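You operate a simulated robot arm through the tools that you are given. There is no shell and no other tool. Be economical: measure what you need, move in short steps, check, and stop when the job is done.

Carry out the task below with a simulated two-armed robot. There is one attempt and no reset: what you move stays moved.

TASK
Hold the roasting tin, scrub off the burnt patch with soda paste and carry it to the trolley.
Fine: use both hands to carry it; put the sponge back. What is to be rubbed or washed off counts as gone when no trace of it is left.

It is judged by the outcome, as a careful person would: the job done as asked, and still so three seconds after it is handed in. It fails if anything else is knocked over, pushed out of place, dropped, spilled or broken.

THE ROBOT
Two 6-joint arms with two-finger parallel grippers on one trunk, on a base that drives. Base frame: it is fixed to the floor where the robot stands at the start and does not move with it; the origin is under the middle of the robot, x ahead of it, y to its left, z up. Lengths are in mm, angles in rad, forces in N, time in s.
The left shoulder is at the start at [60, 187, 1222], the right one opposite. With the tool pointing down near the work surface each hand reaches from about 100 to 340 mm from the robot's upright axis, wherever it stands, measured 20 degrees to its own side. Places, roughly: coffee grinder [750, 1000, 1000]; roasting tin (41x23x6 cm) [600, 500, 900]; top of the kitchen trolley [700, -400, 800]. Payload 1.57 kg a hand.
The TCP of each hand is the grasp point between the finger pads, 30 mm short of the fingertips. In the tool frame z runs along the fingers and y along their closing line. The gripper opens to 110 mm. The fingers are 24 mm wide and 12 mm thick; the gripper's body (48 by 112 mm) begins 78 mm behind the TCP.
Orientation is that of the tool frame in the base frame, as a unit quaternion [w, x, y, z]. With the fingers straight down and closing along the base's y, the tool's x points along the base's -x, its y along +y and its z along -z.

THE INTERFACE
- The arms move only by the tool drive_tool. It takes "left_motion", "right_motion" or both (then of equal length, played together; a hand with none holds still); each is a list of rows, each an object of numbers (a shift or turn left out is 0, a gripper value left out holds the last): "fingers": the opening, from 0 (shut) to 1 (fully open); "dx", "dy", "dz": the shift along the base's x, y, z in units of 250 mm (1.0 is 250 mm); "wx", "wy", "wz": the turn, a rotation vector about the base's x, y, z in units of 90 degrees (1.0 is 90 degrees). In form: [{"fingers": .., "dx": .., "dy": .., "dz": .., "wx": .., "wy": .., "wz": ..}, ...]. A call has 1 to 10 rows; each row is the pose to reach, as a shift and turn from the pose commanded when the call began. A call with a number of a shift or a turn outside -1 to 1 is refused whole. Each row takes 0.2 s and may step no farther than 50 mm and 0.15 rad from the row before; otherwise, or with a gripper value out of range, the whole call is refused. Where a pose cannot be reached the arm comes as near as it can. A force on the tool above 40 N (or 10 N above the force at the start of the call, whichever is more), or a blocked arm, ends the call early, and 0.2 s more pass. The fingers move at their own pace (about 153 mm/s each) and stop on an object; they squeeze with about 42 N. The grip force told is the motor's: it shows also when the fingers shut on nothing. Time passes only in rows, and 0.2 s behind the last, so rows that repeat a pose let the fingers close. It gives the time, the measured TCP pose, the force on the tool (base axes), the opening and the grip force at its end, in the units of the frame above (readings bear some noise), with the torque about the TCP (base axes, N m) and any sound that the robot's microphone picked up, and new pictures: "show" is both (left out), scene, wrist or none (wrist: the cameras of the hands that moved).
- Cameras (640 x 400 px; columns grow to the right, rows downward): "scene" is now at [13.4, -0, 1756.2]; the picture's right is [-0.01, -1.00, 0.00], its down [-0.82, 0.01, -0.58] and it looks along [0.58, -0.01, -0.82] (base axes); focal length 249 px, centre (320, 200). "left" rides on the left gripper at [70, -16, -141] in its tool frame; the picture's right is [0.23, 0.97, 0.00], its down [-0.86, 0.20, -0.48] and it looks along [-0.47, 0.11, 0.88] (tool axes); focal length 222 px, centre (320, 200). "right" rides on the right gripper at [70, 16, -141] in its tool frame; the picture's right is [-0.23, 0.97, 0.00], its down [-0.86, -0.20, -0.48] and it looks along [-0.47, -0.11, 0.88] (tool axes); focal length 222 px, centre (320, 200). There is no depth. A picture from a camera that has moved, and an enlarged one, comes with that camera's place and axes in the base frame and with its lens.
- raise_lower(by): slides the trunk up (or, below 0, down) by that many mm; the arms and the scene camera ride with it, the base frame stays. It gives what a move gives, with no picture.
- steer(legs): drives the robot by 1 to 6 legs, each [ahead, left, turn to the left] in mm, mm and rad, along the robot's own axes; the way and the turn of a leg run together, so that a leg with both is an arc; at most 1500 mm and 3.142 rad a leg. The arms and the cameras ride along, it lands a little off, and it stops where it bumps. It gives what a move gives, and a new picture of the scene camera.
- head_to(pan, tilt): turns the head with the scene camera to pan (to the left, within 1.501 rad either way) and tilt (down, from -0.506 to 1.204), counted from straight ahead of the robot. It gives what a move gives, and a new picture of the scene camera.
- zoom(camera, box): a new picture of the part [left, top, right, bottom] of that camera's present view, enlarged. It takes no simulated time.
- finish_job(): hands the job in; it is judged then, once.

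Go step by step. Nothing tells you exact positions but the pictures and the camera data: compare them with the known pose of the tool, close in by small moves and look again before you grip or let go. The budget is 120 turns and 260 pictures, counting those below and the enlarged ones. Unless the task says otherwise, let go and move clear before handing in, and close with one line.

The tools are called after "Request:" as name(argument=value, ...) on one line, values as JSON. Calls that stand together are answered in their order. drive_tool: Moves the arms, as the interface text tells. Its arguments: {"type":"object","properties":{"left_motion":{"type":"array"},"right_motion":{"type":"array"},"show":{"type":"string","enum":["both","scene","wrist","none"]}},"required":[]} The other tools are called the same way: raise_lower (by) slides the trunk up or down; steer (legs) drives the base; head_to (pan, tilt) turns the head that bears the scene camera; zoom (camera, box) takes an enlarged picture of a part of a camera's view; finish_job () hands the job in.

At the start:

```text
t: 0.0
left_ee_pos: [275.0, 348.0, 1188.6]
left_ee_rot: [0.0, 0.001, 1.0, 0.0]
left_force: [-0.3, 0.5, -0.3]
left_moment: [-0.03, -0.01, 0.01]
left_finger_gap: 110.1
left_gripper_force: 0.1
right_ee_pos: [343.3, 24.7, 1223.8]
right_ee_rot: [0.0, 0.0, 1.0, 0.0]
right_force: [-0.5, 0.1, -0.4]
right_moment: [-0.01, 0.02, 0.01]
right_finger_gap: 109.7
right_gripper_force: 0.2
trunk travel left (down, up): [-850.0, 140.0]
robot x, y, heading: [0.7, 1.1, -0.002]
head pan, tilt: [-0.01, 0.956]
```

scene: 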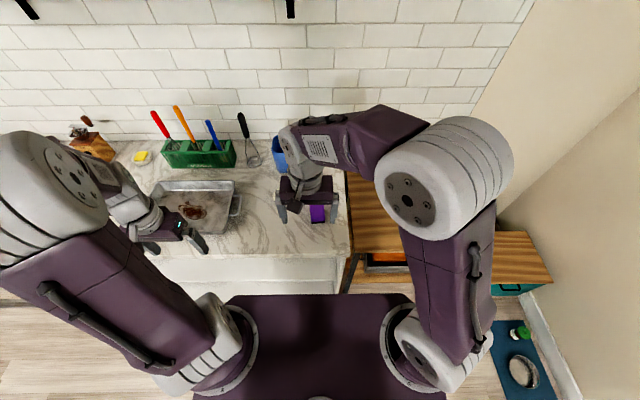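
right: 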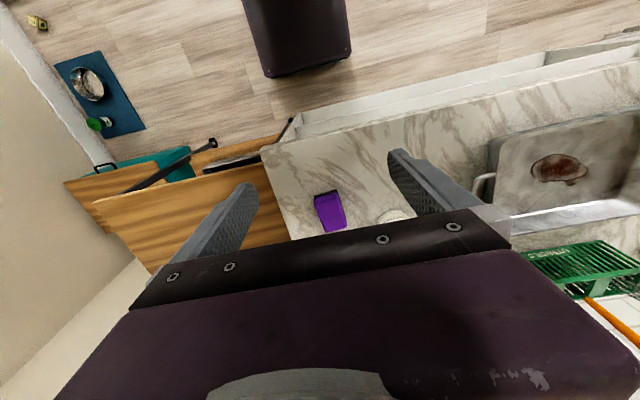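
left: 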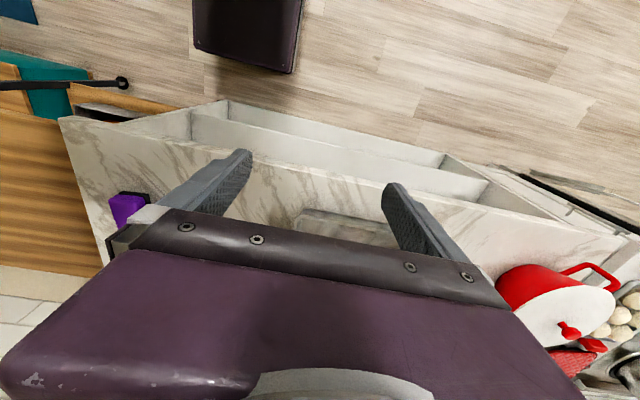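

I see the roasting tin with a burnt patch, a purple thing (sponge or block?), a small white bowl, a green rack and the trolley to the right. I'll look closer first.

Request:
zoom(camera="scene", box=[70, 90, 350, 265])

Request:
zoom(camera="right", box=[260, 90, 640, 328])

Request:
head_to(pan=-0.7, tilt=0.8)

Request:
head_to(pan=0.8, tilt=0.7)

```text
2.29 times, centred on (210, 178) of scene
camera zoom: at [13.4, 0.0, 1756.2], right [-0.01, -1.0, 0.0], down [-0.82, 0.01, -0.58], along [0.58, -0.01, -0.82], focal length 570 px, centre (571, 251)
```

zoom: 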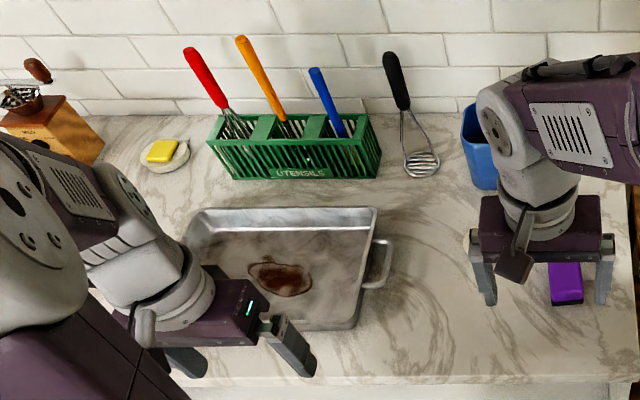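

```text
1.68 times, centred on (450, 209) of right
camera zoom: at [273.4, 42.0, 1365.1], right [0.23, 0.97, 0.0], down [0.86, -0.2, 0.48], along [0.47, -0.11, -0.88], focal length 373 px, centre (102, 185)
```

zoom: 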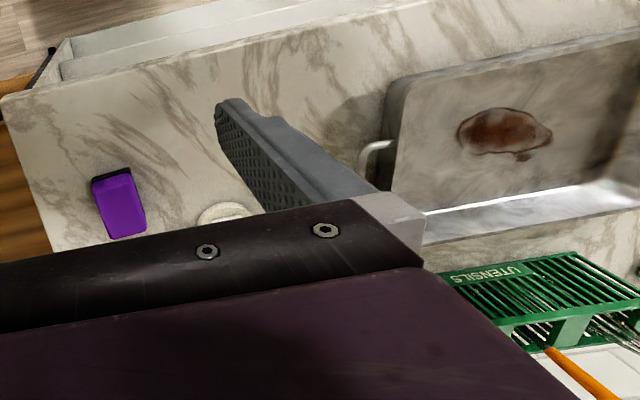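

```text
t: 1.1
left_ee_pos: [273.8, 347.6, 1189.0]
left_ee_rot: [0.0, 0.0, 1.0, 0.0]
left_force: [0.3, -0.7, 0.8]
left_moment: [-0.04, 0.0, -0.01]
left_finger_gap: 110.2
left_gripper_force: 0.1
right_ee_pos: [342.3, 24.4, 1225.2]
right_ee_rot: [0.001, 0.0, 1.0, 0.0]
right_force: [-0.1, 0.4, 0.5]
right_moment: [0.01, 0.01, -0.01]
right_finger_gap: 109.9
right_gripper_force: 0.1
trunk travel left (down, up): [-850.0, 140.0]
robot x, y, heading: [0.0, 0.1, 0.002]
head pan, tilt: [-0.7, 0.799]
camera scene: at [2.7, -51.1, 1768.1], right [-0.64, -0.77, 0.0], down [-0.55, 0.46, -0.7], along [0.53, -0.45, -0.72], focal length 249 px, centre (320, 200)
```

scene: 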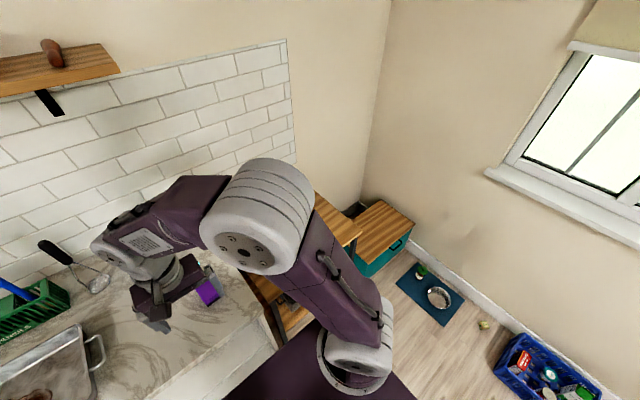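

```text
t: 2.7
left_ee_pos: [275.5, 348.2, 1188.8]
left_ee_rot: [0.0, 0.0, 1.0, 0.0]
left_force: [-0.4, 0.1, -0.2]
left_moment: [0.0, 0.03, -0.04]
left_finger_gap: 110.1
left_gripper_force: 0.1
right_ee_pos: [343.3, 24.7, 1225.5]
right_ee_rot: [0.0, 0.0, 1.0, -0.001]
right_force: [-0.7, -0.4, -0.5]
right_moment: [0.01, 0.0, -0.01]
right_finger_gap: 110.2
right_gripper_force: 0.1
trunk travel left (down, up): [-850.0, 140.0]
robot x, y, heading: [0.9, -1.3, -0.003]
head pan, tilt: [0.799, 0.7]
camera scene: at [0.2, 61.5, 1776.4], right [0.72, -0.7, 0.0], down [-0.45, -0.46, -0.76], along [0.53, 0.55, -0.64], focal length 249 px, centre (320, 200)
```

scene: 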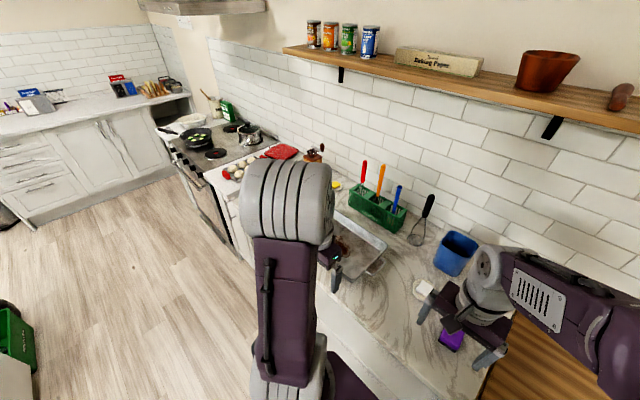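

Yellow object on a saucer sits by the rack, and the purple block and a white patch are under the right hand. I'll move both hands aside to see the counter.

Request:
drive_tool(right_motion=[{"dy": -0.18, "dx": -0.05}, {"dy": -0.36, "dx": -0.1}, {"dy": -0.54, "dx": -0.15}, {"dy": -0.72, "dx": -0.2}, {"dy": -0.9, "dx": -0.25}], left_motion=[{"dx": -0.06, "dz": 0.05}, {"dx": -0.12, "dz": 0.1}, {"dx": -0.18, "dz": 0.15}, {"dx": -0.24, "dz": 0.2}, {"dx": -0.3, "dz": 0.25}], show="none")

Request:
head_to(pan=0.3, tilt=0.75)

Request:
zoom(camera="scene", box=[140, 120, 460, 320])

```text
t: 3.9
left_ee_pos: [200.0, 345.1, 1252.9]
left_ee_rot: [0.001, 0.0, 1.0, 0.001]
left_force: [0.0, 0.0, 0.5]
left_moment: [0.02, -0.04, 0.02]
left_finger_gap: 110.1
left_gripper_force: 0.1
right_ee_pos: [277.6, -200.7, 1221.4]
right_ee_rot: [0.0, 0.0, 1.0, 0.002]
right_force: [-0.1, -0.3, -0.1]
right_moment: [0.03, -0.02, -0.01]
right_finger_gap: 109.9
right_gripper_force: 0.0
trunk travel left (down, up): [-850.0, 140.0]
robot x, y, heading: [-1.0, 1.1, -0.002]
head pan, tilt: [0.799, 0.7]
```

```text
t: 4.8
left_ee_pos: [201.9, 349.1, 1251.7]
left_ee_rot: [0.0, 0.0, 1.0, 0.0]
left_force: [-0.2, -0.3, 0.2]
left_moment: [0.02, 0.03, 0.01]
left_finger_gap: 110.1
left_gripper_force: 0.0
right_ee_pos: [279.2, -198.3, 1221.5]
right_ee_rot: [0.0, 0.0, 1.0, 0.0]
right_force: [0.1, -0.2, -0.5]
right_moment: [-0.04, 0.02, -0.01]
right_finger_gap: 110.1
right_gripper_force: 0.1
trunk travel left (down, up): [-850.0, 140.0]
robot x, y, heading: [-1.3, -1.6, -0.0]
head pan, tilt: [0.3, 0.75]
camera scene: at [20.6, 26.0, 1772.1], right [0.3, -0.95, 0.0], down [-0.65, -0.2, -0.73], along [0.7, 0.22, -0.68], focal length 249 px, centre (320, 200)
```

scene: 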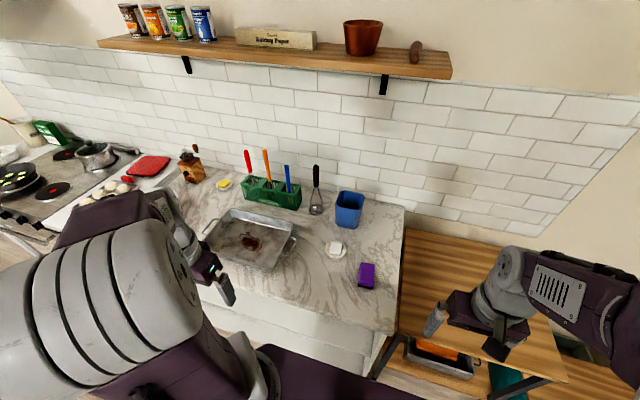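

```text
2.00 times, centred on (300, 220) of scene
camera zoom: at [20.6, 26.0, 1772.1], right [0.3, -0.95, 0.0], down [-0.65, -0.2, -0.73], along [0.7, 0.22, -0.68], focal length 499 px, centre (360, 160)
```

zoom: 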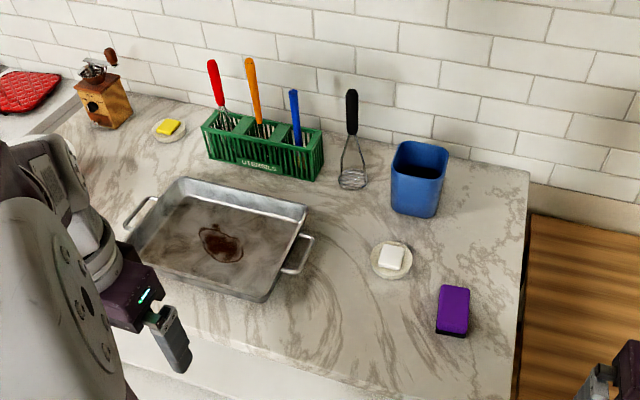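

A purple block with a dark underside looks like the sponge; a white slab and a yellow slab lie on dishes. Zooming to tell which is the soda paste.

Request:
zoom(camera="scene", box=[310, 220, 406, 300])

Request:
zoom(camera="scene", box=[190, 150, 286, 210])

Request:
zoom(camera="scene", box=[195, 195, 310, 280])

Request:
head_to(pan=-0.5, tilt=0.95)

```text
5.00 times, centred on (358, 260) of scene
camera zoom: at [20.6, 26.0, 1772.1], right [0.3, -0.95, 0.0], down [-0.65, -0.2, -0.73], along [0.7, 0.22, -0.68], focal length 1247 px, centre (130, -100)
```

zoom: 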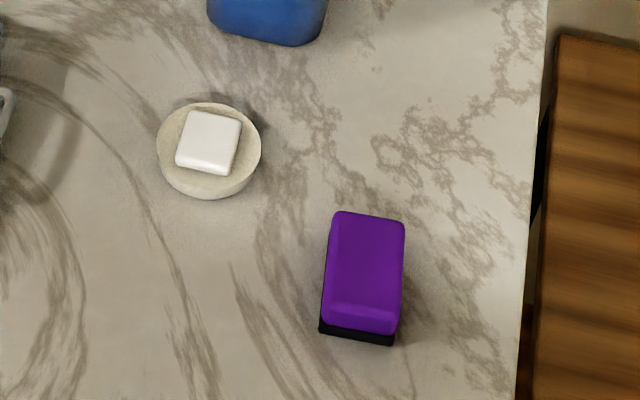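

```text
6.67 times, centred on (238, 180) of scene
camera zoom: at [20.6, 26.0, 1772.1], right [0.3, -0.95, 0.0], down [-0.65, -0.2, -0.73], along [0.7, 0.22, -0.68], focal length 1663 px, centre (867, 333)
```

zoom: 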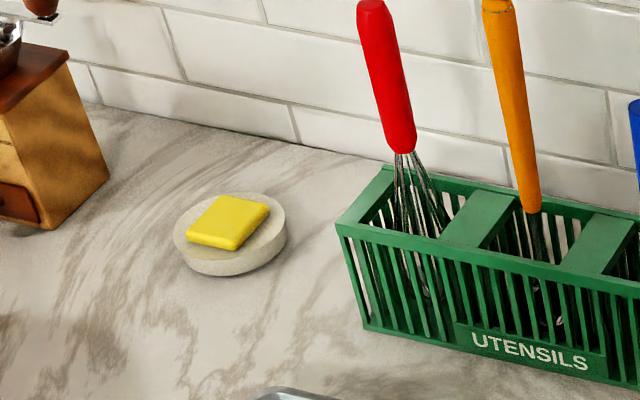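

```text
4.71 times, centred on (252, 238) of scene
camera zoom: at [20.6, 26.0, 1772.1], right [0.3, -0.95, 0.0], down [-0.65, -0.2, -0.73], along [0.7, 0.22, -0.68], focal length 1174 px, centre (638, 24)
```

zoom: 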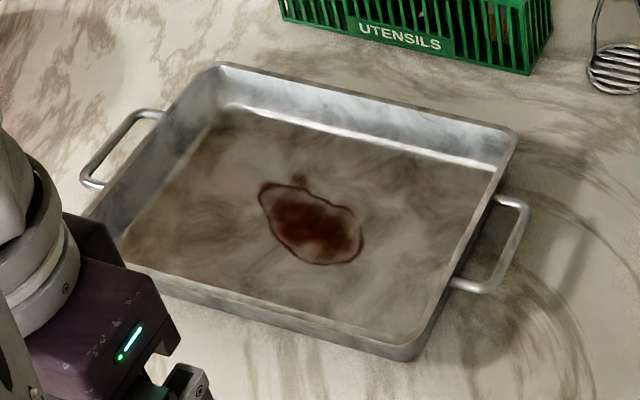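

```text
t: 5.9
left_ee_pos: [201.7, 348.8, 1252.6]
left_ee_rot: [0.0, 0.0, 1.0, 0.001]
left_force: [-0.6, 0.1, -0.2]
left_moment: [-0.01, 0.0, -0.01]
left_finger_gap: 110.2
left_gripper_force: 0.1
right_ee_pos: [278.5, -199.0, 1223.3]
right_ee_rot: [0.0, 0.0, 1.0, 0.0]
right_force: [0.3, -1.0, -0.3]
right_moment: [-0.03, -0.02, 0.02]
right_finger_gap: 110.1
right_gripper_force: 0.1
trunk travel left (down, up): [-850.0, 140.0]
robot x, y, heading: [0.8, 1.5, 0.004]
head pan, tilt: [-0.499, 0.949]
camera scene: at [4.9, -34.0, 1756.6], right [-0.48, -0.88, 0.0], down [-0.71, 0.39, -0.58], along [0.51, -0.28, -0.81], focal length 249 px, centre (320, 200)
```

scene: 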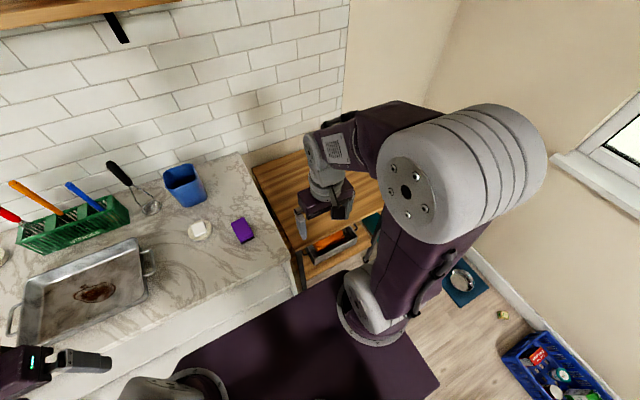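

White slab on the dish is taken as soda paste; purple block (dark scouring side down) as sponge, about x≈570, y≈5. Next I test how far forward the arm reaches in free air, and look down in front of the base.

Request:
drive_tool(right_motion=[{"dx": 0.18}, {"dx": 0.36}, {"dx": 0.54}, {"dx": 0.72}, {"dx": 0.9}], show="none")

Request:
head_to(pan=0.0, tilt=1.2)

```text
t: 7.1
left_ee_pos: [205.1, 346.4, 1250.7]
left_ee_rot: [-0.001, 0.0, 1.0, -0.001]
left_force: [0.8, -0.2, 0.1]
left_moment: [-0.02, 0.01, 0.01]
left_finger_gap: 109.7
left_gripper_force: 0.2
right_ee_pos: [508.0, -199.5, 1220.2]
right_ee_rot: [-0.002, 0.0, 1.0, 0.0]
right_force: [-0.2, -0.3, -0.7]
right_moment: [0.02, 0.06, -0.01]
right_finger_gap: 109.8
right_gripper_force: 0.1
trunk travel left (down, up): [-850.0, 140.0]
robot x, y, heading: [-0.1, 0.1, 0.001]
head pan, tilt: [-0.499, 0.949]
```

```text
t: 8.1
left_ee_pos: [200.6, 347.4, 1252.1]
left_ee_rot: [0.0, 0.0, 1.0, 0.001]
left_force: [0.1, 0.0, -0.2]
left_moment: [-0.02, 0.0, 0.04]
left_finger_gap: 110.0
left_gripper_force: 0.1
right_ee_pos: [504.9, -197.0, 1222.3]
right_ee_rot: [0.001, 0.0, 1.0, 0.0]
right_force: [0.0, 0.3, -0.4]
right_moment: [-0.02, 0.01, 0.0]
right_finger_gap: 109.8
right_gripper_force: 0.0
trunk travel left (down, up): [-850.0, 140.0]
robot x, y, heading: [-1.7, -1.5, -0.003]
head pan, tilt: [0.0, 1.201]
camera scene: at [-4.1, 0.6, 1740.4], right [0.0, -1.0, 0.0], down [-0.93, 0.0, -0.36], along [0.36, 0.0, -0.93], focal length 249 px, centre (320, 200)
```

scene: 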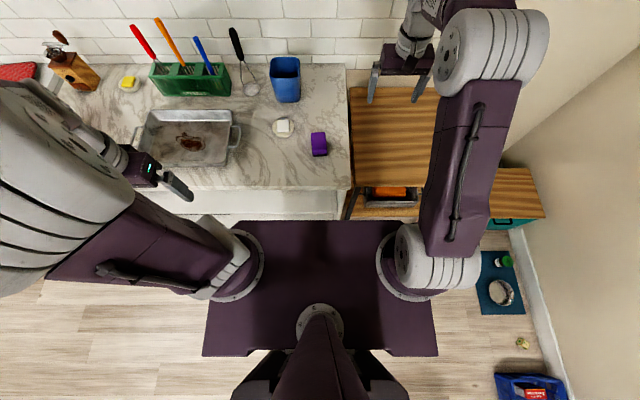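

Arm reaches ≥505 forward. Counter edge is at about x≈371, counter z≈900; sponge ≈[540,6], paste dish ≈[632,150], tin body x 445–690, y 345–695. I pull the right hand in and drive closer.

Request:
drive_tool(right_motion=[{"dx": -0.19}, {"dx": -0.38}, {"dx": -0.57}, {"dx": -0.76}], show="none")

Request:
steer(legs=[[0, 130, 0], [120, 0, 0]])

```text
t: 9.1
left_ee_pos: [198.5, 347.8, 1253.3]
left_ee_rot: [0.001, 0.0, 1.0, 0.001]
left_force: [-0.4, 0.5, 0.4]
left_moment: [0.0, -0.02, -0.01]
left_finger_gap: 110.1
left_gripper_force: 0.1
right_ee_pos: [306.5, -201.7, 1221.7]
right_ee_rot: [0.002, 0.0, 1.0, 0.0]
right_force: [0.1, -0.3, 0.3]
right_moment: [-0.04, -0.07, 0.0]
right_finger_gap: 109.8
right_gripper_force: 0.1
trunk travel left (down, up): [-850.0, 140.0]
robot x, y, heading: [1.5, -0.1, 0.0]
head pan, tilt: [0.0, 1.201]
```

```text
t: 11.1
left_ee_pos: [315.6, 473.0, 1252.6]
left_ee_rot: [0.001, 0.0, 1.0, -0.001]
left_force: [-0.2, -0.9, 0.0]
left_moment: [0.0, -0.03, 0.0]
left_finger_gap: 109.9
left_gripper_force: 0.0
right_ee_pos: [423.2, -76.0, 1221.2]
right_ee_rot: [0.002, -0.001, 1.0, -0.002]
right_force: [1.2, 0.2, 0.0]
right_moment: [-0.01, -0.02, 0.03]
right_finger_gap: 110.2
right_gripper_force: 0.0
trunk travel left (down, up): [-850.0, 140.0]
robot x, y, heading: [118.0, 120.9, -0.001]
head pan, tilt: [0.0, 1.201]
camera scene: at [109.8, 127.0, 1740.4], right [0.0, -1.0, 0.0], down [-0.93, 0.0, -0.36], along [0.36, 0.0, -0.93], focal length 249 px, centre (320, 200)
```

scene: 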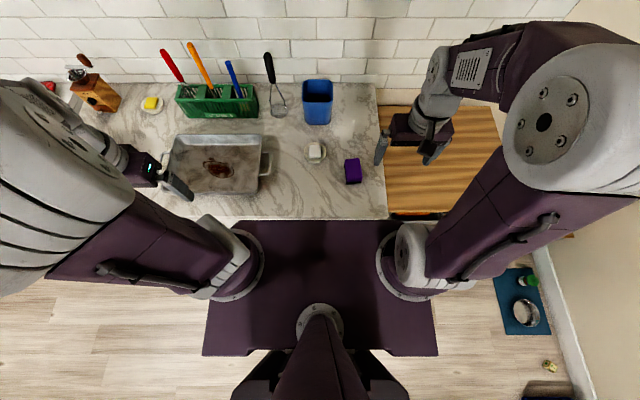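

Sponge estimated at about [545, 8]. I move the right hand above it at z≈1080 and look with the wrist camera.

Request:
drive_tool(right_motion=[{"dx": 0.12, "dy": 0.085, "dz": -0.1}, {"dx": 0.24, "dy": 0.17, "dz": -0.2}, {"dx": 0.36, "dy": 0.25, "dz": -0.3}, {"dx": 0.48, "dy": 0.34, "dz": -0.4}, {"dx": 0.48, "dy": 0.34, "dz": -0.5}, {"dx": 0.48, "dy": 0.34, "dz": -0.56}])

```text
t: 12.5
left_ee_pos: [318.1, 471.7, 1252.7]
left_ee_rot: [0.0, 0.001, 1.0, 0.0]
left_force: [0.3, 0.2, -0.6]
left_moment: [-0.01, 0.01, -0.01]
left_finger_gap: 109.8
left_gripper_force: 0.1
right_ee_pos: [545.5, 11.4, 1079.8]
right_ee_rot: [0.001, 0.0, 1.0, -0.001]
right_force: [-0.3, 0.1, -0.3]
right_moment: [-0.02, 0.01, -0.02]
right_finger_gap: 110.1
right_gripper_force: 0.1
trunk travel left (down, up): [-850.0, 140.0]
robot x, y, heading: [113.5, 123.2, 0.0]
head pan, tilt: [0.0, 1.201]
camera scene: at [113.9, 124.7, 1740.4], right [0.0, -1.0, 0.0], down [-0.93, 0.0, -0.36], along [0.36, 0.0, -0.93], focal length 249 px, centre (320, 200)
camera right: at [475.1, 27.4, 1220.1], right [0.23, 0.97, 0.0], down [0.85, -0.2, 0.48], along [0.47, -0.11, -0.88], focal length 222 px, centre (320, 200)
```

scene: 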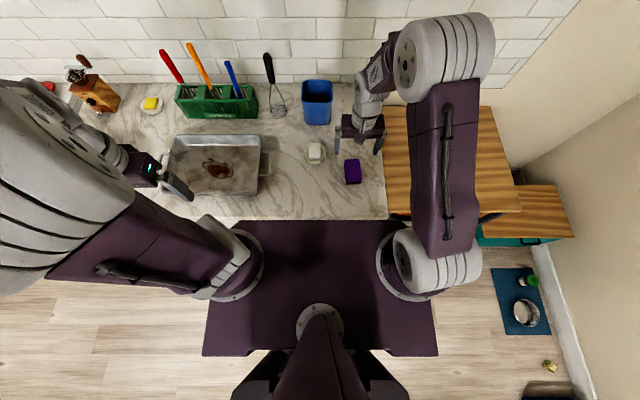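
right: 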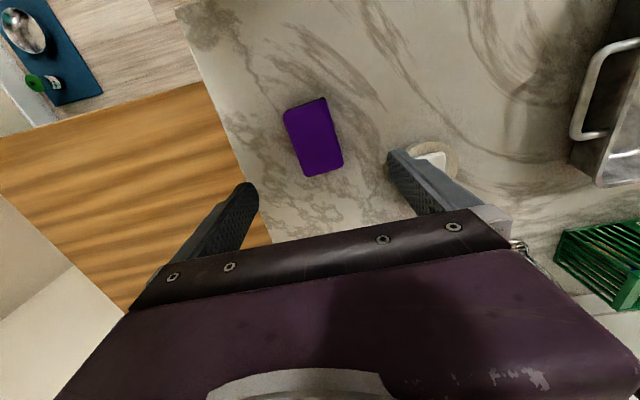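

Sponge top is centred near [543, 5], rotated about +0.09 rad, ~52 mm wide. I align and lower to z≈1000, then look again.

Request:
drive_tool(right_motion=[{"dx": -0.01, "dy": -0.024, "dz": -0.1, "wz": 0.057}, {"dx": -0.01, "dy": -0.024, "dz": -0.2, "wz": 0.057}, {"dx": -0.01, "dy": -0.024, "dz": -0.32, "wz": 0.057}, {"dx": -0.01, "dy": -0.024, "dz": -0.32, "wz": 0.057}], show="wrist")

Request:
zoom(camera="scene", box=[290, 110, 418, 190])

```text
t: 13.5
left_ee_pos: [318.3, 473.2, 1252.1]
left_ee_rot: [0.001, 0.0, 1.0, 0.0]
left_force: [0.3, -0.4, -0.1]
left_moment: [-0.01, -0.01, 0.02]
left_finger_gap: 109.7
left_gripper_force: 0.1
right_ee_pos: [540.2, 4.5, 998.4]
right_ee_rot: [0.0, -0.045, 0.999, -0.001]
right_force: [-0.2, 0.8, -0.2]
right_moment: [0.0, 0.01, -0.01]
right_finger_gap: 109.9
right_gripper_force: 0.1
trunk travel left (down, up): [-850.0, 140.0]
robot x, y, heading: [115.6, 122.0, 0.003]
head pan, tilt: [0.0, 1.201]
camera right: at [469.9, 14.9, 1138.8], right [0.14, 0.99, 0.0], down [0.87, -0.12, 0.48], along [0.47, -0.07, -0.88], focal length 222 px, centre (320, 200)
```

right: 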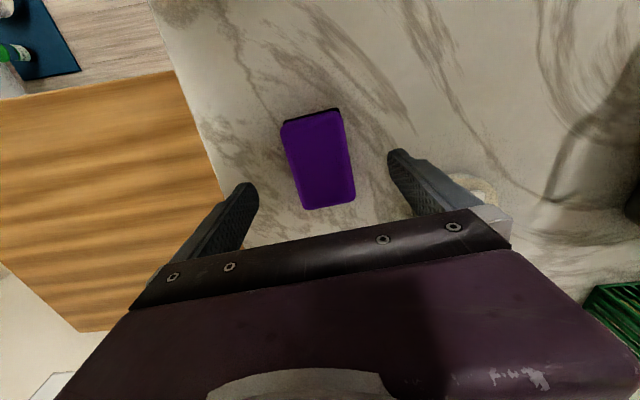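

```text
5.00 times, centred on (354, 150) of scene
camera zoom: at [113.3, 125.0, 1740.4], right [0.0, -1.0, 0.0], down [-0.93, 0.0, -0.36], along [0.36, 0.0, -0.93], focal length 1247 px, centre (150, 450)
```

zoom: 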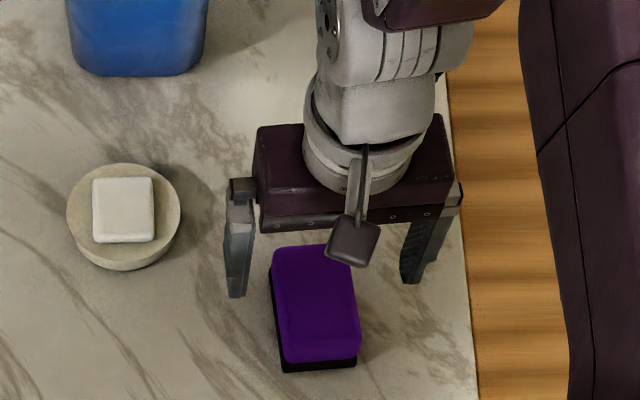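

Aligned over the sponge. I lower to z≈955 first, then creep down.

Request:
drive_tool(right_motion=[{"dz": -0.1, "dx": -0.004}, {"dz": -0.172, "dx": -0.008}, {"dz": -0.172, "dx": -0.008}], show="wrist")

Request:
zoom(camera="scene", box=[310, 130, 406, 190])

```text
t: 14.3
left_ee_pos: [317.3, 471.9, 1252.0]
left_ee_rot: [0.0, -0.001, 1.0, 0.0]
left_force: [-0.4, 0.7, -0.4]
left_moment: [0.04, -0.02, -0.02]
left_finger_gap: 110.0
left_gripper_force: 0.2
right_ee_pos: [541.1, 4.4, 956.6]
right_ee_rot: [0.0, -0.044, 0.999, 0.0]
right_force: [-0.1, -0.7, -0.5]
right_moment: [0.02, -0.02, 0.01]
right_finger_gap: 109.8
right_gripper_force: 0.1
trunk travel left (down, up): [-850.0, 140.0]
robot x, y, heading: [113.7, 127.1, -0.0]
head pan, tilt: [0.0, 1.201]
camera right: at [470.3, 15.8, 1097.1], right [0.14, 0.99, 0.0], down [0.87, -0.12, 0.48], along [0.47, -0.07, -0.88], focal length 222 px, centre (320, 200)
```

right: 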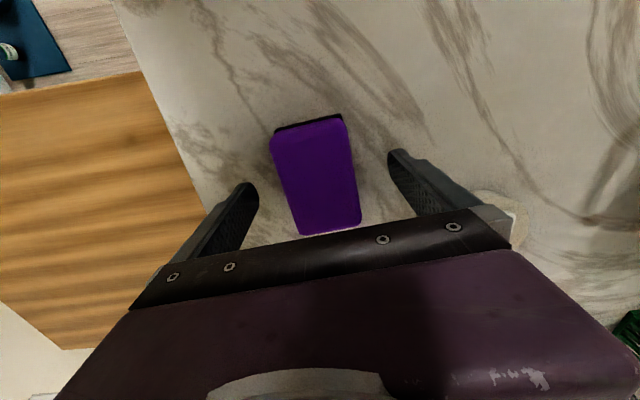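

```text
6.67 times, centred on (358, 160) of scene
camera zoom: at [113.0, 125.1, 1740.4], right [0.0, -1.0, 0.0], down [-0.93, 0.0, -0.36], along [0.36, 0.0, -0.93], focal length 1663 px, centre (67, 467)
```

zoom: 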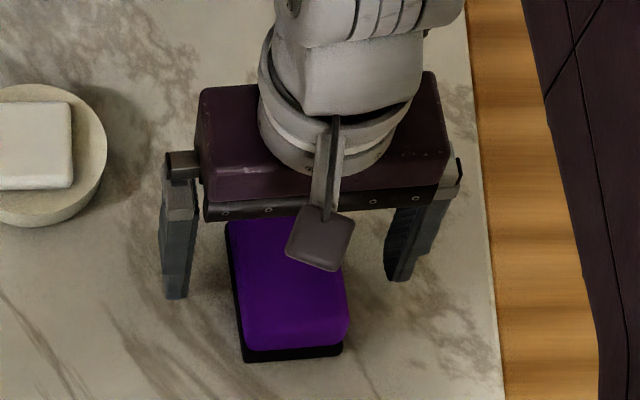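

Sponge centre x≈542 matches. Creeping down to z≈942.

Request:
drive_tool(right_motion=[{"dz": -0.02}, {"dz": -0.04}, {"dz": -0.056}, {"dz": -0.056}], show="none")

Request:
zoom(camera="scene", box=[310, 130, 406, 190])

```text
t: 15.3
left_ee_pos: [319.6, 472.0, 1252.6]
left_ee_rot: [0.0, 0.0, 1.0, -0.001]
left_force: [0.1, 0.3, 0.0]
left_moment: [0.02, -0.02, 0.01]
left_finger_gap: 110.0
left_gripper_force: 0.1
right_ee_pos: [541.0, 3.6, 942.2]
right_ee_rot: [0.0, -0.044, 0.999, 0.0]
right_force: [0.4, 0.0, 1.2]
right_moment: [0.0, -0.03, 0.02]
right_finger_gap: 110.0
right_gripper_force: 0.1
trunk travel left (down, up): [-850.0, 140.0]
robot x, y, heading: [115.3, 123.0, 0.0]
head pan, tilt: [0.0, 1.201]
```

```text
6.67 times, centred on (358, 160) of scene
camera zoom: at [113.8, 125.1, 1740.4], right [0.0, -1.0, 0.0], down [-0.93, 0.0, -0.36], along [0.36, 0.0, -0.93], focal length 1663 px, centre (67, 467)
```

zoom: 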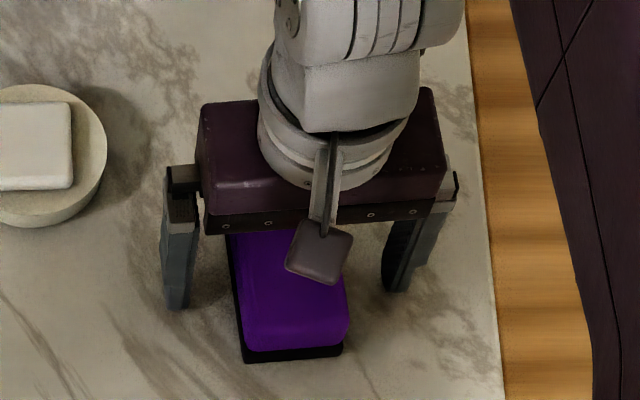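

No contact yet. I'll creep further to find the counter height by light touch.

Request:
drive_tool(right_motion=[{"dz": -0.012}, {"dz": -0.024}, {"dz": -0.036}, {"dz": -0.044}, {"dz": -0.044}], show="none")

```text
t: 16.1
left_ee_pos: [314.8, 472.8, 1252.9]
left_ee_rot: [0.002, 0.001, 1.0, 0.0]
left_force: [-0.8, 0.6, -1.7]
left_moment: [0.01, -0.03, 0.0]
left_finger_gap: 110.0
left_gripper_force: 0.0
right_ee_pos: [540.8, 2.4, 940.1]
right_ee_rot: [0.004, -0.045, 0.999, 0.0]
right_force: [-8.5, -2.1, 30.9]
right_moment: [1.22, 0.74, 0.08]
right_finger_gap: 110.0
right_gripper_force: 0.0
trunk travel left (down, up): [-850.0, 140.0]
robot x, y, heading: [116.5, 125.3, 0.001]
head pan, tilt: [0.0, 1.201]
stopped in row 3 (right hand): the force on the tool passed its limit at 46 N (the readings are from after the stop); the commanded pose is now the measured one
```

Counter contact at TCP z≈940, so the counter top is ≈910. I lift 10 mm and close on the sponge.

Request:
drive_tool(right_motion=[{"dz": 0.02, "fingers": 1}, {"dz": 0.04, "fingers": 1}, {"dz": 0.04, "fingers": 0}, {"dz": 0.04, "fingers": 0}, {"dz": 0.04, "fingers": 0}], show="wrist")

```text
t: 17.3
left_ee_pos: [317.2, 470.9, 1252.6]
left_ee_rot: [0.0, 0.0, 1.0, 0.0]
left_force: [0.7, 0.1, -0.1]
left_moment: [0.03, 0.01, 0.0]
left_finger_gap: 109.8
left_gripper_force: 0.0
right_ee_pos: [542.9, 3.6, 946.9]
right_ee_rot: [0.004, -0.046, 0.999, -0.001]
right_force: [-0.6, 0.6, 1.3]
right_moment: [-0.02, -0.05, -0.02]
right_finger_gap: 53.7
right_gripper_force: 41.9
trunk travel left (down, up): [-850.0, 140.0]
robot x, y, heading: [118.8, 124.1, 0.0]
head pan, tilt: [0.0, 1.201]
camera right: at [472.6, 13.7, 1088.1], right [0.14, 0.99, 0.0], down [0.87, -0.12, 0.48], along [0.48, -0.07, -0.88], focal length 222 px, centre (320, 200)
```

right: 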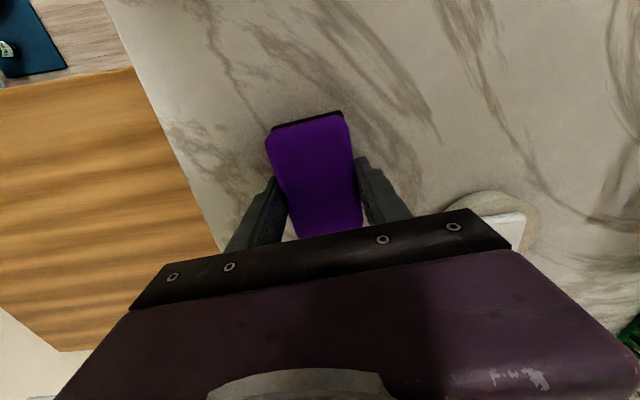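

Sponge gripped (53.7 mm). I lift it and move above the white paste, estimated at [611, 144].

Request:
drive_tool(right_motion=[{"dz": 0.12}, {"dz": 0.28}, {"dz": 0.36, "dx": 0.06, "dy": 0.12}, {"dz": 0.36, "dx": 0.14, "dy": 0.26}, {"dz": 0.36, "dx": 0.2, "dy": 0.4}, {"dz": 0.36, "dx": 0.25, "dy": 0.54}, {"dz": 0.36, "dx": 0.25, "dy": 0.54}])

Request:
zoom(camera="scene", box=[270, 110, 366, 170])

```text
t: 18.9
left_ee_pos: [318.8, 472.9, 1251.9]
left_ee_rot: [-0.001, 0.0, 1.0, 0.0]
left_force: [0.0, 0.1, -0.4]
left_moment: [-0.01, 0.0, 0.01]
left_finger_gap: 109.7
left_gripper_force: 0.2
right_ee_pos: [602.6, 135.7, 1038.5]
right_ee_rot: [0.002, -0.045, 0.999, 0.0]
right_force: [0.2, 0.7, 0.2]
right_moment: [-0.04, 0.0, 0.0]
right_finger_gap: 53.8
right_gripper_force: 42.3
trunk travel left (down, up): [-850.0, 140.0]
robot x, y, heading: [115.3, 121.4, -0.002]
head pan, tilt: [0.0, 1.201]
camera scene: at [114.0, 124.7, 1740.4], right [0.0, -1.0, 0.0], down [-0.93, 0.0, -0.36], along [0.36, 0.0, -0.93], focal length 249 px, centre (320, 200)
camera right: at [531.7, 146.9, 1178.5], right [0.14, 0.99, 0.0], down [0.87, -0.12, 0.48], along [0.48, -0.07, -0.88], focal length 222 px, centre (320, 200)
```

scene: 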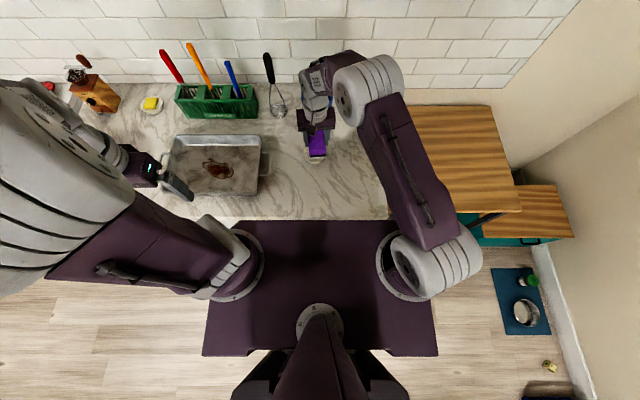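
right: 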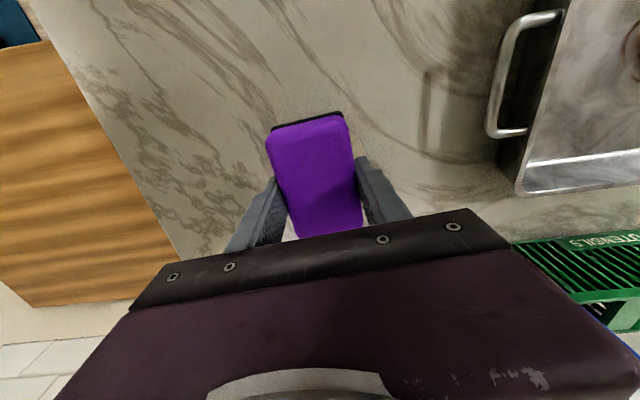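

```text
6.67 times, centred on (318, 140) of scene
camera zoom: at [114.0, 124.7, 1740.4], right [0.0, -1.0, 0.0], down [-0.93, 0.0, -0.36], along [0.36, 0.0, -0.93], focal length 1663 px, centre (333, 600)
```

zoom: 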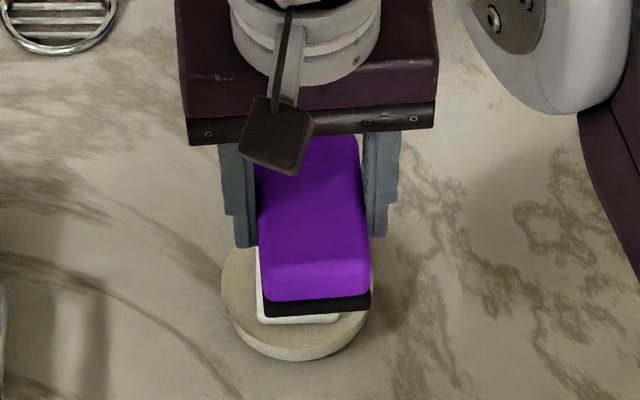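

I shift +8/+8 mm over the paste and lower towards it.

Request:
drive_tool(right_motion=[{"dx": 0.034, "dy": 0.034, "dz": -0.06}, {"dx": 0.034, "dy": 0.034, "dz": -0.14}, {"dx": 0.034, "dy": 0.034, "dz": -0.16}, {"dx": 0.034, "dy": 0.034, "dz": -0.18}, {"dx": 0.034, "dy": 0.034, "dz": -0.18}], show="scene")

Request:
zoom(camera="scene", box=[270, 110, 366, 170])

```text
t: 20.1
left_ee_pos: [319.7, 472.4, 1254.0]
left_ee_rot: [0.0, 0.0, 1.0, 0.0]
left_force: [-0.3, -0.5, 0.0]
left_moment: [0.03, 0.01, 0.02]
left_finger_gap: 109.9
left_gripper_force: 0.0
right_ee_pos: [615.9, 148.1, 993.0]
right_ee_rot: [0.003, -0.045, 0.999, 0.0]
right_force: [0.2, 0.1, -0.3]
right_moment: [-0.03, -0.01, 0.01]
right_finger_gap: 53.9
right_gripper_force: 41.8
trunk travel left (down, up): [-850.0, 140.0]
robot x, y, heading: [119.2, 125.1, 0.001]
head pan, tilt: [0.0, 1.201]
camera scene: at [114.0, 125.1, 1740.4], right [0.0, -1.0, 0.0], down [-0.93, 0.0, -0.36], along [0.36, 0.0, -0.93], focal length 249 px, centre (320, 200)
```

scene: 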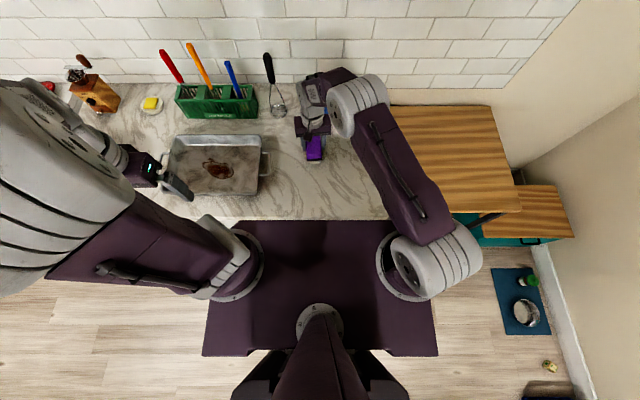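

```text
6.67 times, centred on (318, 140) of scene
camera zoom: at [114.0, 125.1, 1740.4], right [0.0, -1.0, 0.0], down [-0.93, 0.0, -0.36], along [0.36, 0.0, -0.93], focal length 1663 px, centre (333, 600)
```

zoom: 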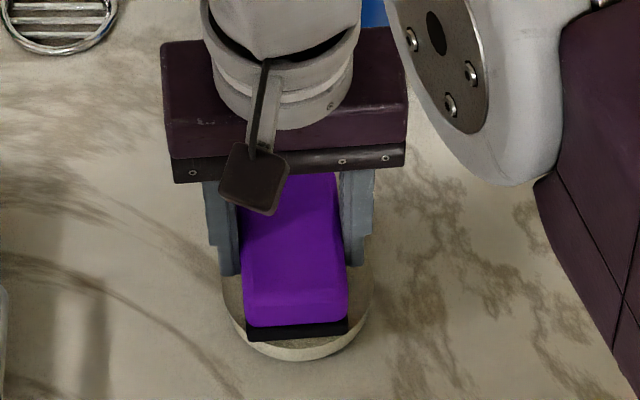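

Sponge is over the dish, no contact yet. Creeping down in small steps.

Request:
drive_tool(right_motion=[{"dz": -0.016}, {"dz": -0.032}, {"dz": -0.044}, {"dz": -0.044}], show="none")

```text
t: 21.1
left_ee_pos: [319.2, 473.5, 1251.4]
left_ee_rot: [0.0, 0.0, 1.0, 0.0]
left_force: [0.8, 0.2, -0.3]
left_moment: [0.0, 0.0, 0.01]
left_finger_gap: 109.9
left_gripper_force: 0.0
right_ee_pos: [614.1, 147.4, 980.7]
right_ee_rot: [0.003, -0.045, 0.999, 0.001]
right_force: [-0.3, 1.4, -0.5]
right_moment: [-0.03, -0.02, 0.0]
right_finger_gap: 53.7
right_gripper_force: 41.7
trunk travel left (down, up): [-850.0, 140.0]
robot x, y, heading: [115.5, 124.7, 0.002]
head pan, tilt: [0.0, 1.201]
```

Request:
drive_tool(right_motion=[{"dz": -0.012}, {"dz": -0.024}, {"dz": -0.032}, {"dz": -0.032}], show="none")

```text
t: 22.1
left_ee_pos: [315.1, 470.8, 1253.8]
left_ee_rot: [0.002, 0.0, 1.0, 0.0]
left_force: [-0.1, -0.2, -0.3]
left_moment: [0.0, 0.0, 0.0]
left_finger_gap: 109.9
left_gripper_force: 0.1
right_ee_pos: [616.1, 146.2, 978.2]
right_ee_rot: [0.008, -0.044, 0.999, 0.001]
right_force: [-8.5, -3.7, 23.9]
right_moment: [-0.37, 0.77, -0.03]
right_finger_gap: 53.8
right_gripper_force: 42.0
trunk travel left (down, up): [-850.0, 140.0]
robot x, y, heading: [116.8, 122.8, -0.005]
head pan, tilt: [0.0, 1.201]
stopped in row 4 (right hand): the force on the tool passed its limit at 42 N (the readings are from after the stop); the commanded pose is now the measured one
```

Firm contact with the paste at TCP z≈978. I lift and check the paste and the sponge.

Request:
drive_tool(right_motion=[{"dz": 0.05}, {"dz": 0.2}, {"dz": 0.4}, {"dz": 0.4, "dx": -0.1, "dy": 0.15}, {"dz": 0.4, "dx": -0.15, "dy": 0.3}, {"dz": 0.4, "dx": -0.15, "dy": 0.45}], show="wrist")

Request:
zoom(camera="scene", box=[254, 110, 350, 170])

```text
t: 23.4
left_ee_pos: [320.3, 473.4, 1251.4]
left_ee_rot: [0.0, 0.001, 1.0, -0.001]
left_force: [-0.7, 0.7, 0.3]
left_moment: [0.02, 0.01, 0.0]
left_finger_gap: 110.1
left_gripper_force: 0.1
right_ee_pos: [577.8, 257.6, 1070.7]
right_ee_rot: [0.006, -0.044, 0.999, 0.001]
right_force: [-0.5, 0.3, -0.5]
right_moment: [0.02, -0.02, 0.01]
right_finger_gap: 54.0
right_gripper_force: 41.3
trunk travel left (down, up): [-850.0, 140.0]
robot x, y, heading: [114.5, 126.0, -0.001]
head pan, tilt: [0.0, 1.201]
camera right: at [506.0, 268.5, 1211.4], right [0.14, 0.99, 0.0], down [0.86, -0.12, 0.49], along [0.48, -0.06, -0.87], focal length 222 px, centre (320, 200)
```

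right: 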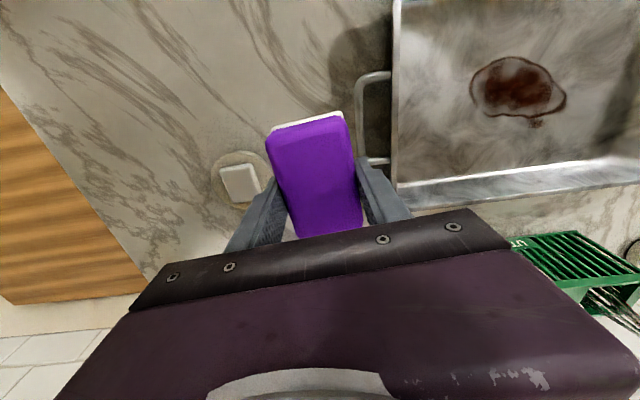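

```text
6.67 times, centred on (302, 140) of scene
camera zoom: at [113.8, 126.0, 1740.4], right [0.0, -1.0, 0.0], down [-0.93, 0.0, -0.36], along [0.36, 0.0, -0.93], focal length 1663 px, centre (440, 600)
```

zoom: 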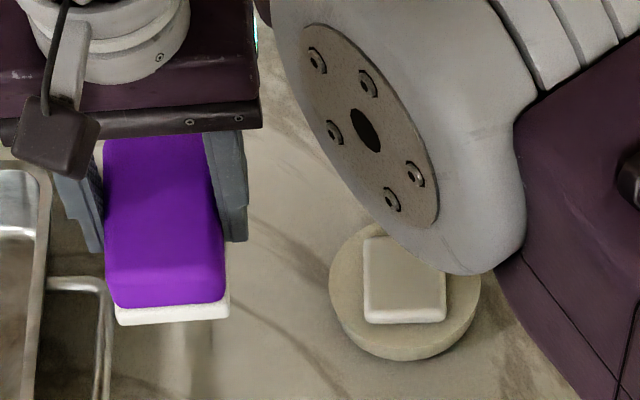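

The pad is now white with paste. I drive left to face the tin.

Request:
steer(legs=[[0, 390, 0]])

```text
t: 25.9
left_ee_pos: [310.5, 862.0, 1252.2]
left_ee_rot: [0.0, -0.007, 1.0, 0.0]
left_force: [0.1, -0.3, 0.0]
left_moment: [-0.01, -0.02, 0.0]
left_finger_gap: 110.1
left_gripper_force: 0.0
right_ee_pos: [574.0, 652.0, 1072.2]
right_ee_rot: [0.006, -0.053, 0.999, 0.002]
right_force: [-0.1, -0.7, -1.0]
right_moment: [0.03, 0.0, 0.01]
right_finger_gap: 54.1
right_gripper_force: 42.1
trunk travel left (down, up): [-850.0, 140.0]
robot x, y, heading: [111.9, 512.8, 0.013]
head pan, tilt: [0.0, 1.201]
camera scene: at [111.2, 512.1, 1740.4], right [0.01, -1.0, 0.0], down [-0.93, -0.01, -0.36], along [0.36, 0.01, -0.93], focal length 249 px, centre (320, 200)
```

scene: 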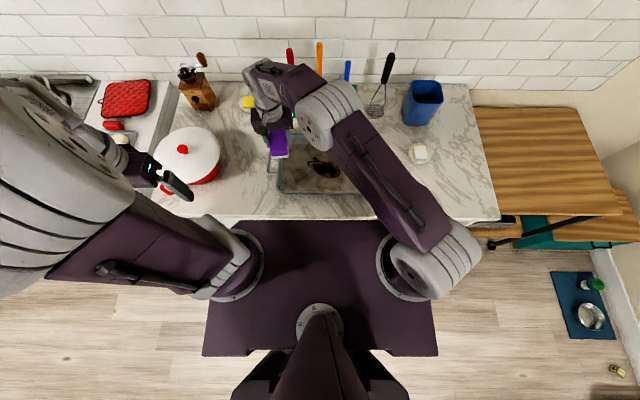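

A red pot stands left of the tin. I shift the right hand aside to see the tin and its left handle properly.

Request:
drive_tool(right_motion=[{"dy": -0.19}, {"dy": -0.38}, {"dy": -0.57}, {"dy": -0.76}, {"dy": -0.95}, {"dy": -0.98, "dx": -0.15}, {"dy": -0.98, "dx": -0.3}, {"dy": -0.98, "dx": -0.45}], show="scene")

Request:
zoom(camera="scene", box=[210, 100, 402, 220])

```text
t: 27.7
left_ee_pos: [309.3, 864.7, 1252.1]
left_ee_rot: [-0.001, -0.007, 1.0, 0.001]
left_force: [-0.3, -0.5, 1.1]
left_moment: [0.01, 0.01, 0.02]
left_finger_gap: 110.3
left_gripper_force: 0.1
right_ee_pos: [460.9, 407.5, 1070.7]
right_ee_rot: [0.008, -0.052, 0.999, 0.002]
right_force: [-0.5, 0.2, -0.1]
right_moment: [0.04, 0.05, 0.0]
right_finger_gap: 53.8
right_gripper_force: 42.4
trunk travel left (down, up): [-850.0, 140.0]
robot x, y, heading: [115.9, 511.4, 0.015]
head pan, tilt: [0.0, 1.201]
camera scene: at [110.3, 513.3, 1740.4], right [0.01, -1.0, 0.0], down [-0.93, -0.01, -0.36], along [0.36, 0.01, -0.93], focal length 249 px, centre (320, 200)
```

scene: 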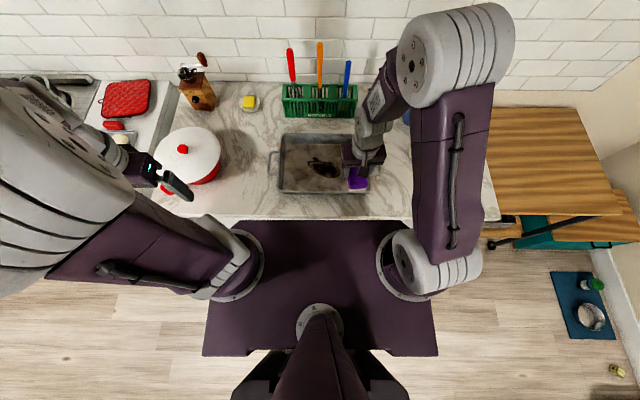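

```text
3.33 times, centred on (306, 160) of scene
camera zoom: at [110.3, 513.3, 1740.4], right [0.01, -1.0, 0.0], down [-0.93, -0.01, -0.36], along [0.36, 0.01, -0.93], focal length 832 px, centre (367, 333)
```

zoom: 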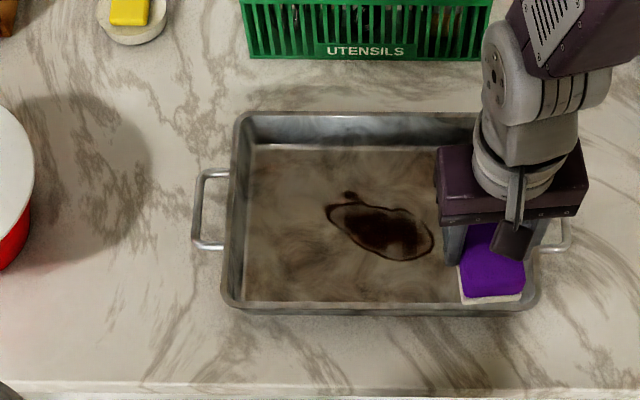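

Tin body is y 344–664, left handle bar ≈ y 706, x 510–608; the stain x 513–600, y 448–571. I bring the left hand above the left handle.

Request:
drive_tool(left_motion=[{"dx": 0.16, "dy": -0.1}, {"dx": 0.32, "dy": -0.2}, {"dx": 0.48, "dy": -0.3}, {"dx": 0.64, "dy": -0.4}, {"dx": 0.8, "dy": -0.5}, {"dx": 0.93, "dy": -0.6}, {"dx": 0.99, "dy": -0.62, "dz": -0.12}, {"dx": 0.99, "dy": -0.62, "dz": -0.3}, {"dx": 0.99, "dy": -0.62, "dz": -0.48}, {"dx": 0.99, "dy": -0.62, "dz": -0.64}])

Request:
zoom(camera="scene", box=[210, 100, 402, 220])

```text
t: 29.9
left_ee_pos: [560.1, 708.3, 1091.6]
left_ee_rot: [0.0, -0.007, 1.0, 0.0]
left_force: [-0.6, -0.2, 0.3]
left_moment: [0.0, 0.04, -0.02]
left_finger_gap: 109.8
left_gripper_force: 0.0
right_ee_pos: [463.5, 408.4, 1070.5]
right_ee_rot: [0.006, -0.051, 0.999, 0.001]
right_force: [0.5, -0.6, -0.8]
right_moment: [0.01, 0.0, 0.0]
right_finger_gap: 53.8
right_gripper_force: 41.8
trunk travel left (down, up): [-850.0, 140.0]
robot x, y, heading: [114.3, 510.8, 0.011]
head pan, tilt: [0.0, 1.201]
camera scene: at [112.8, 514.3, 1740.5], right [0.01, -1.0, 0.0], down [-0.93, -0.01, -0.36], along [0.36, 0.01, -0.93], focal length 249 px, centre (320, 200)
camera left: at [488.9, 691.9, 1232.2], right [-0.24, 0.97, 0.0], down [0.85, 0.21, 0.48], along [0.46, 0.12, -0.88], focal length 222 px, centre (320, 200)
```

scene: 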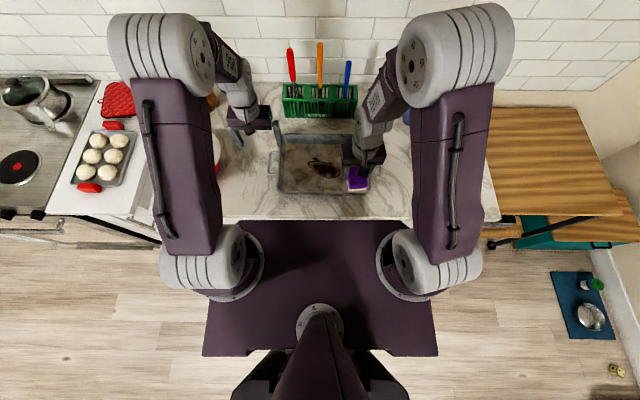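
left: 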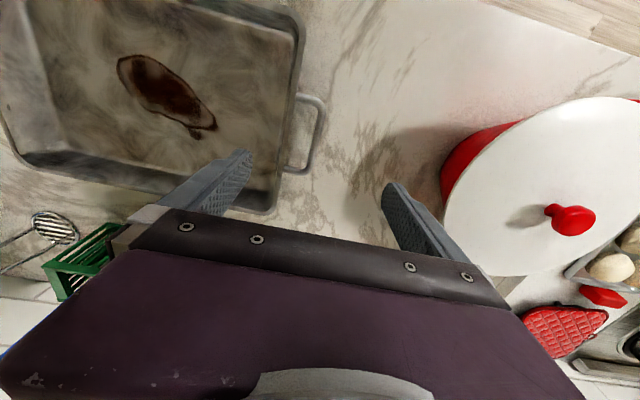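

```text
3.33 times, centred on (306, 160) of scene
camera zoom: at [112.8, 514.3, 1740.5], right [0.01, -1.0, 0.0], down [-0.93, -0.01, -0.36], along [0.36, 0.01, -0.93], focal length 832 px, centre (367, 333)
```

zoom: 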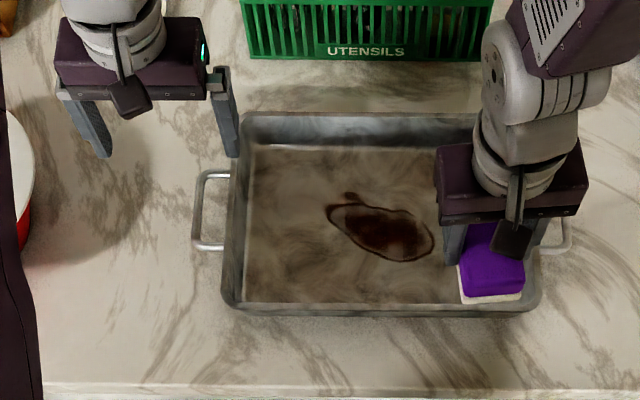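

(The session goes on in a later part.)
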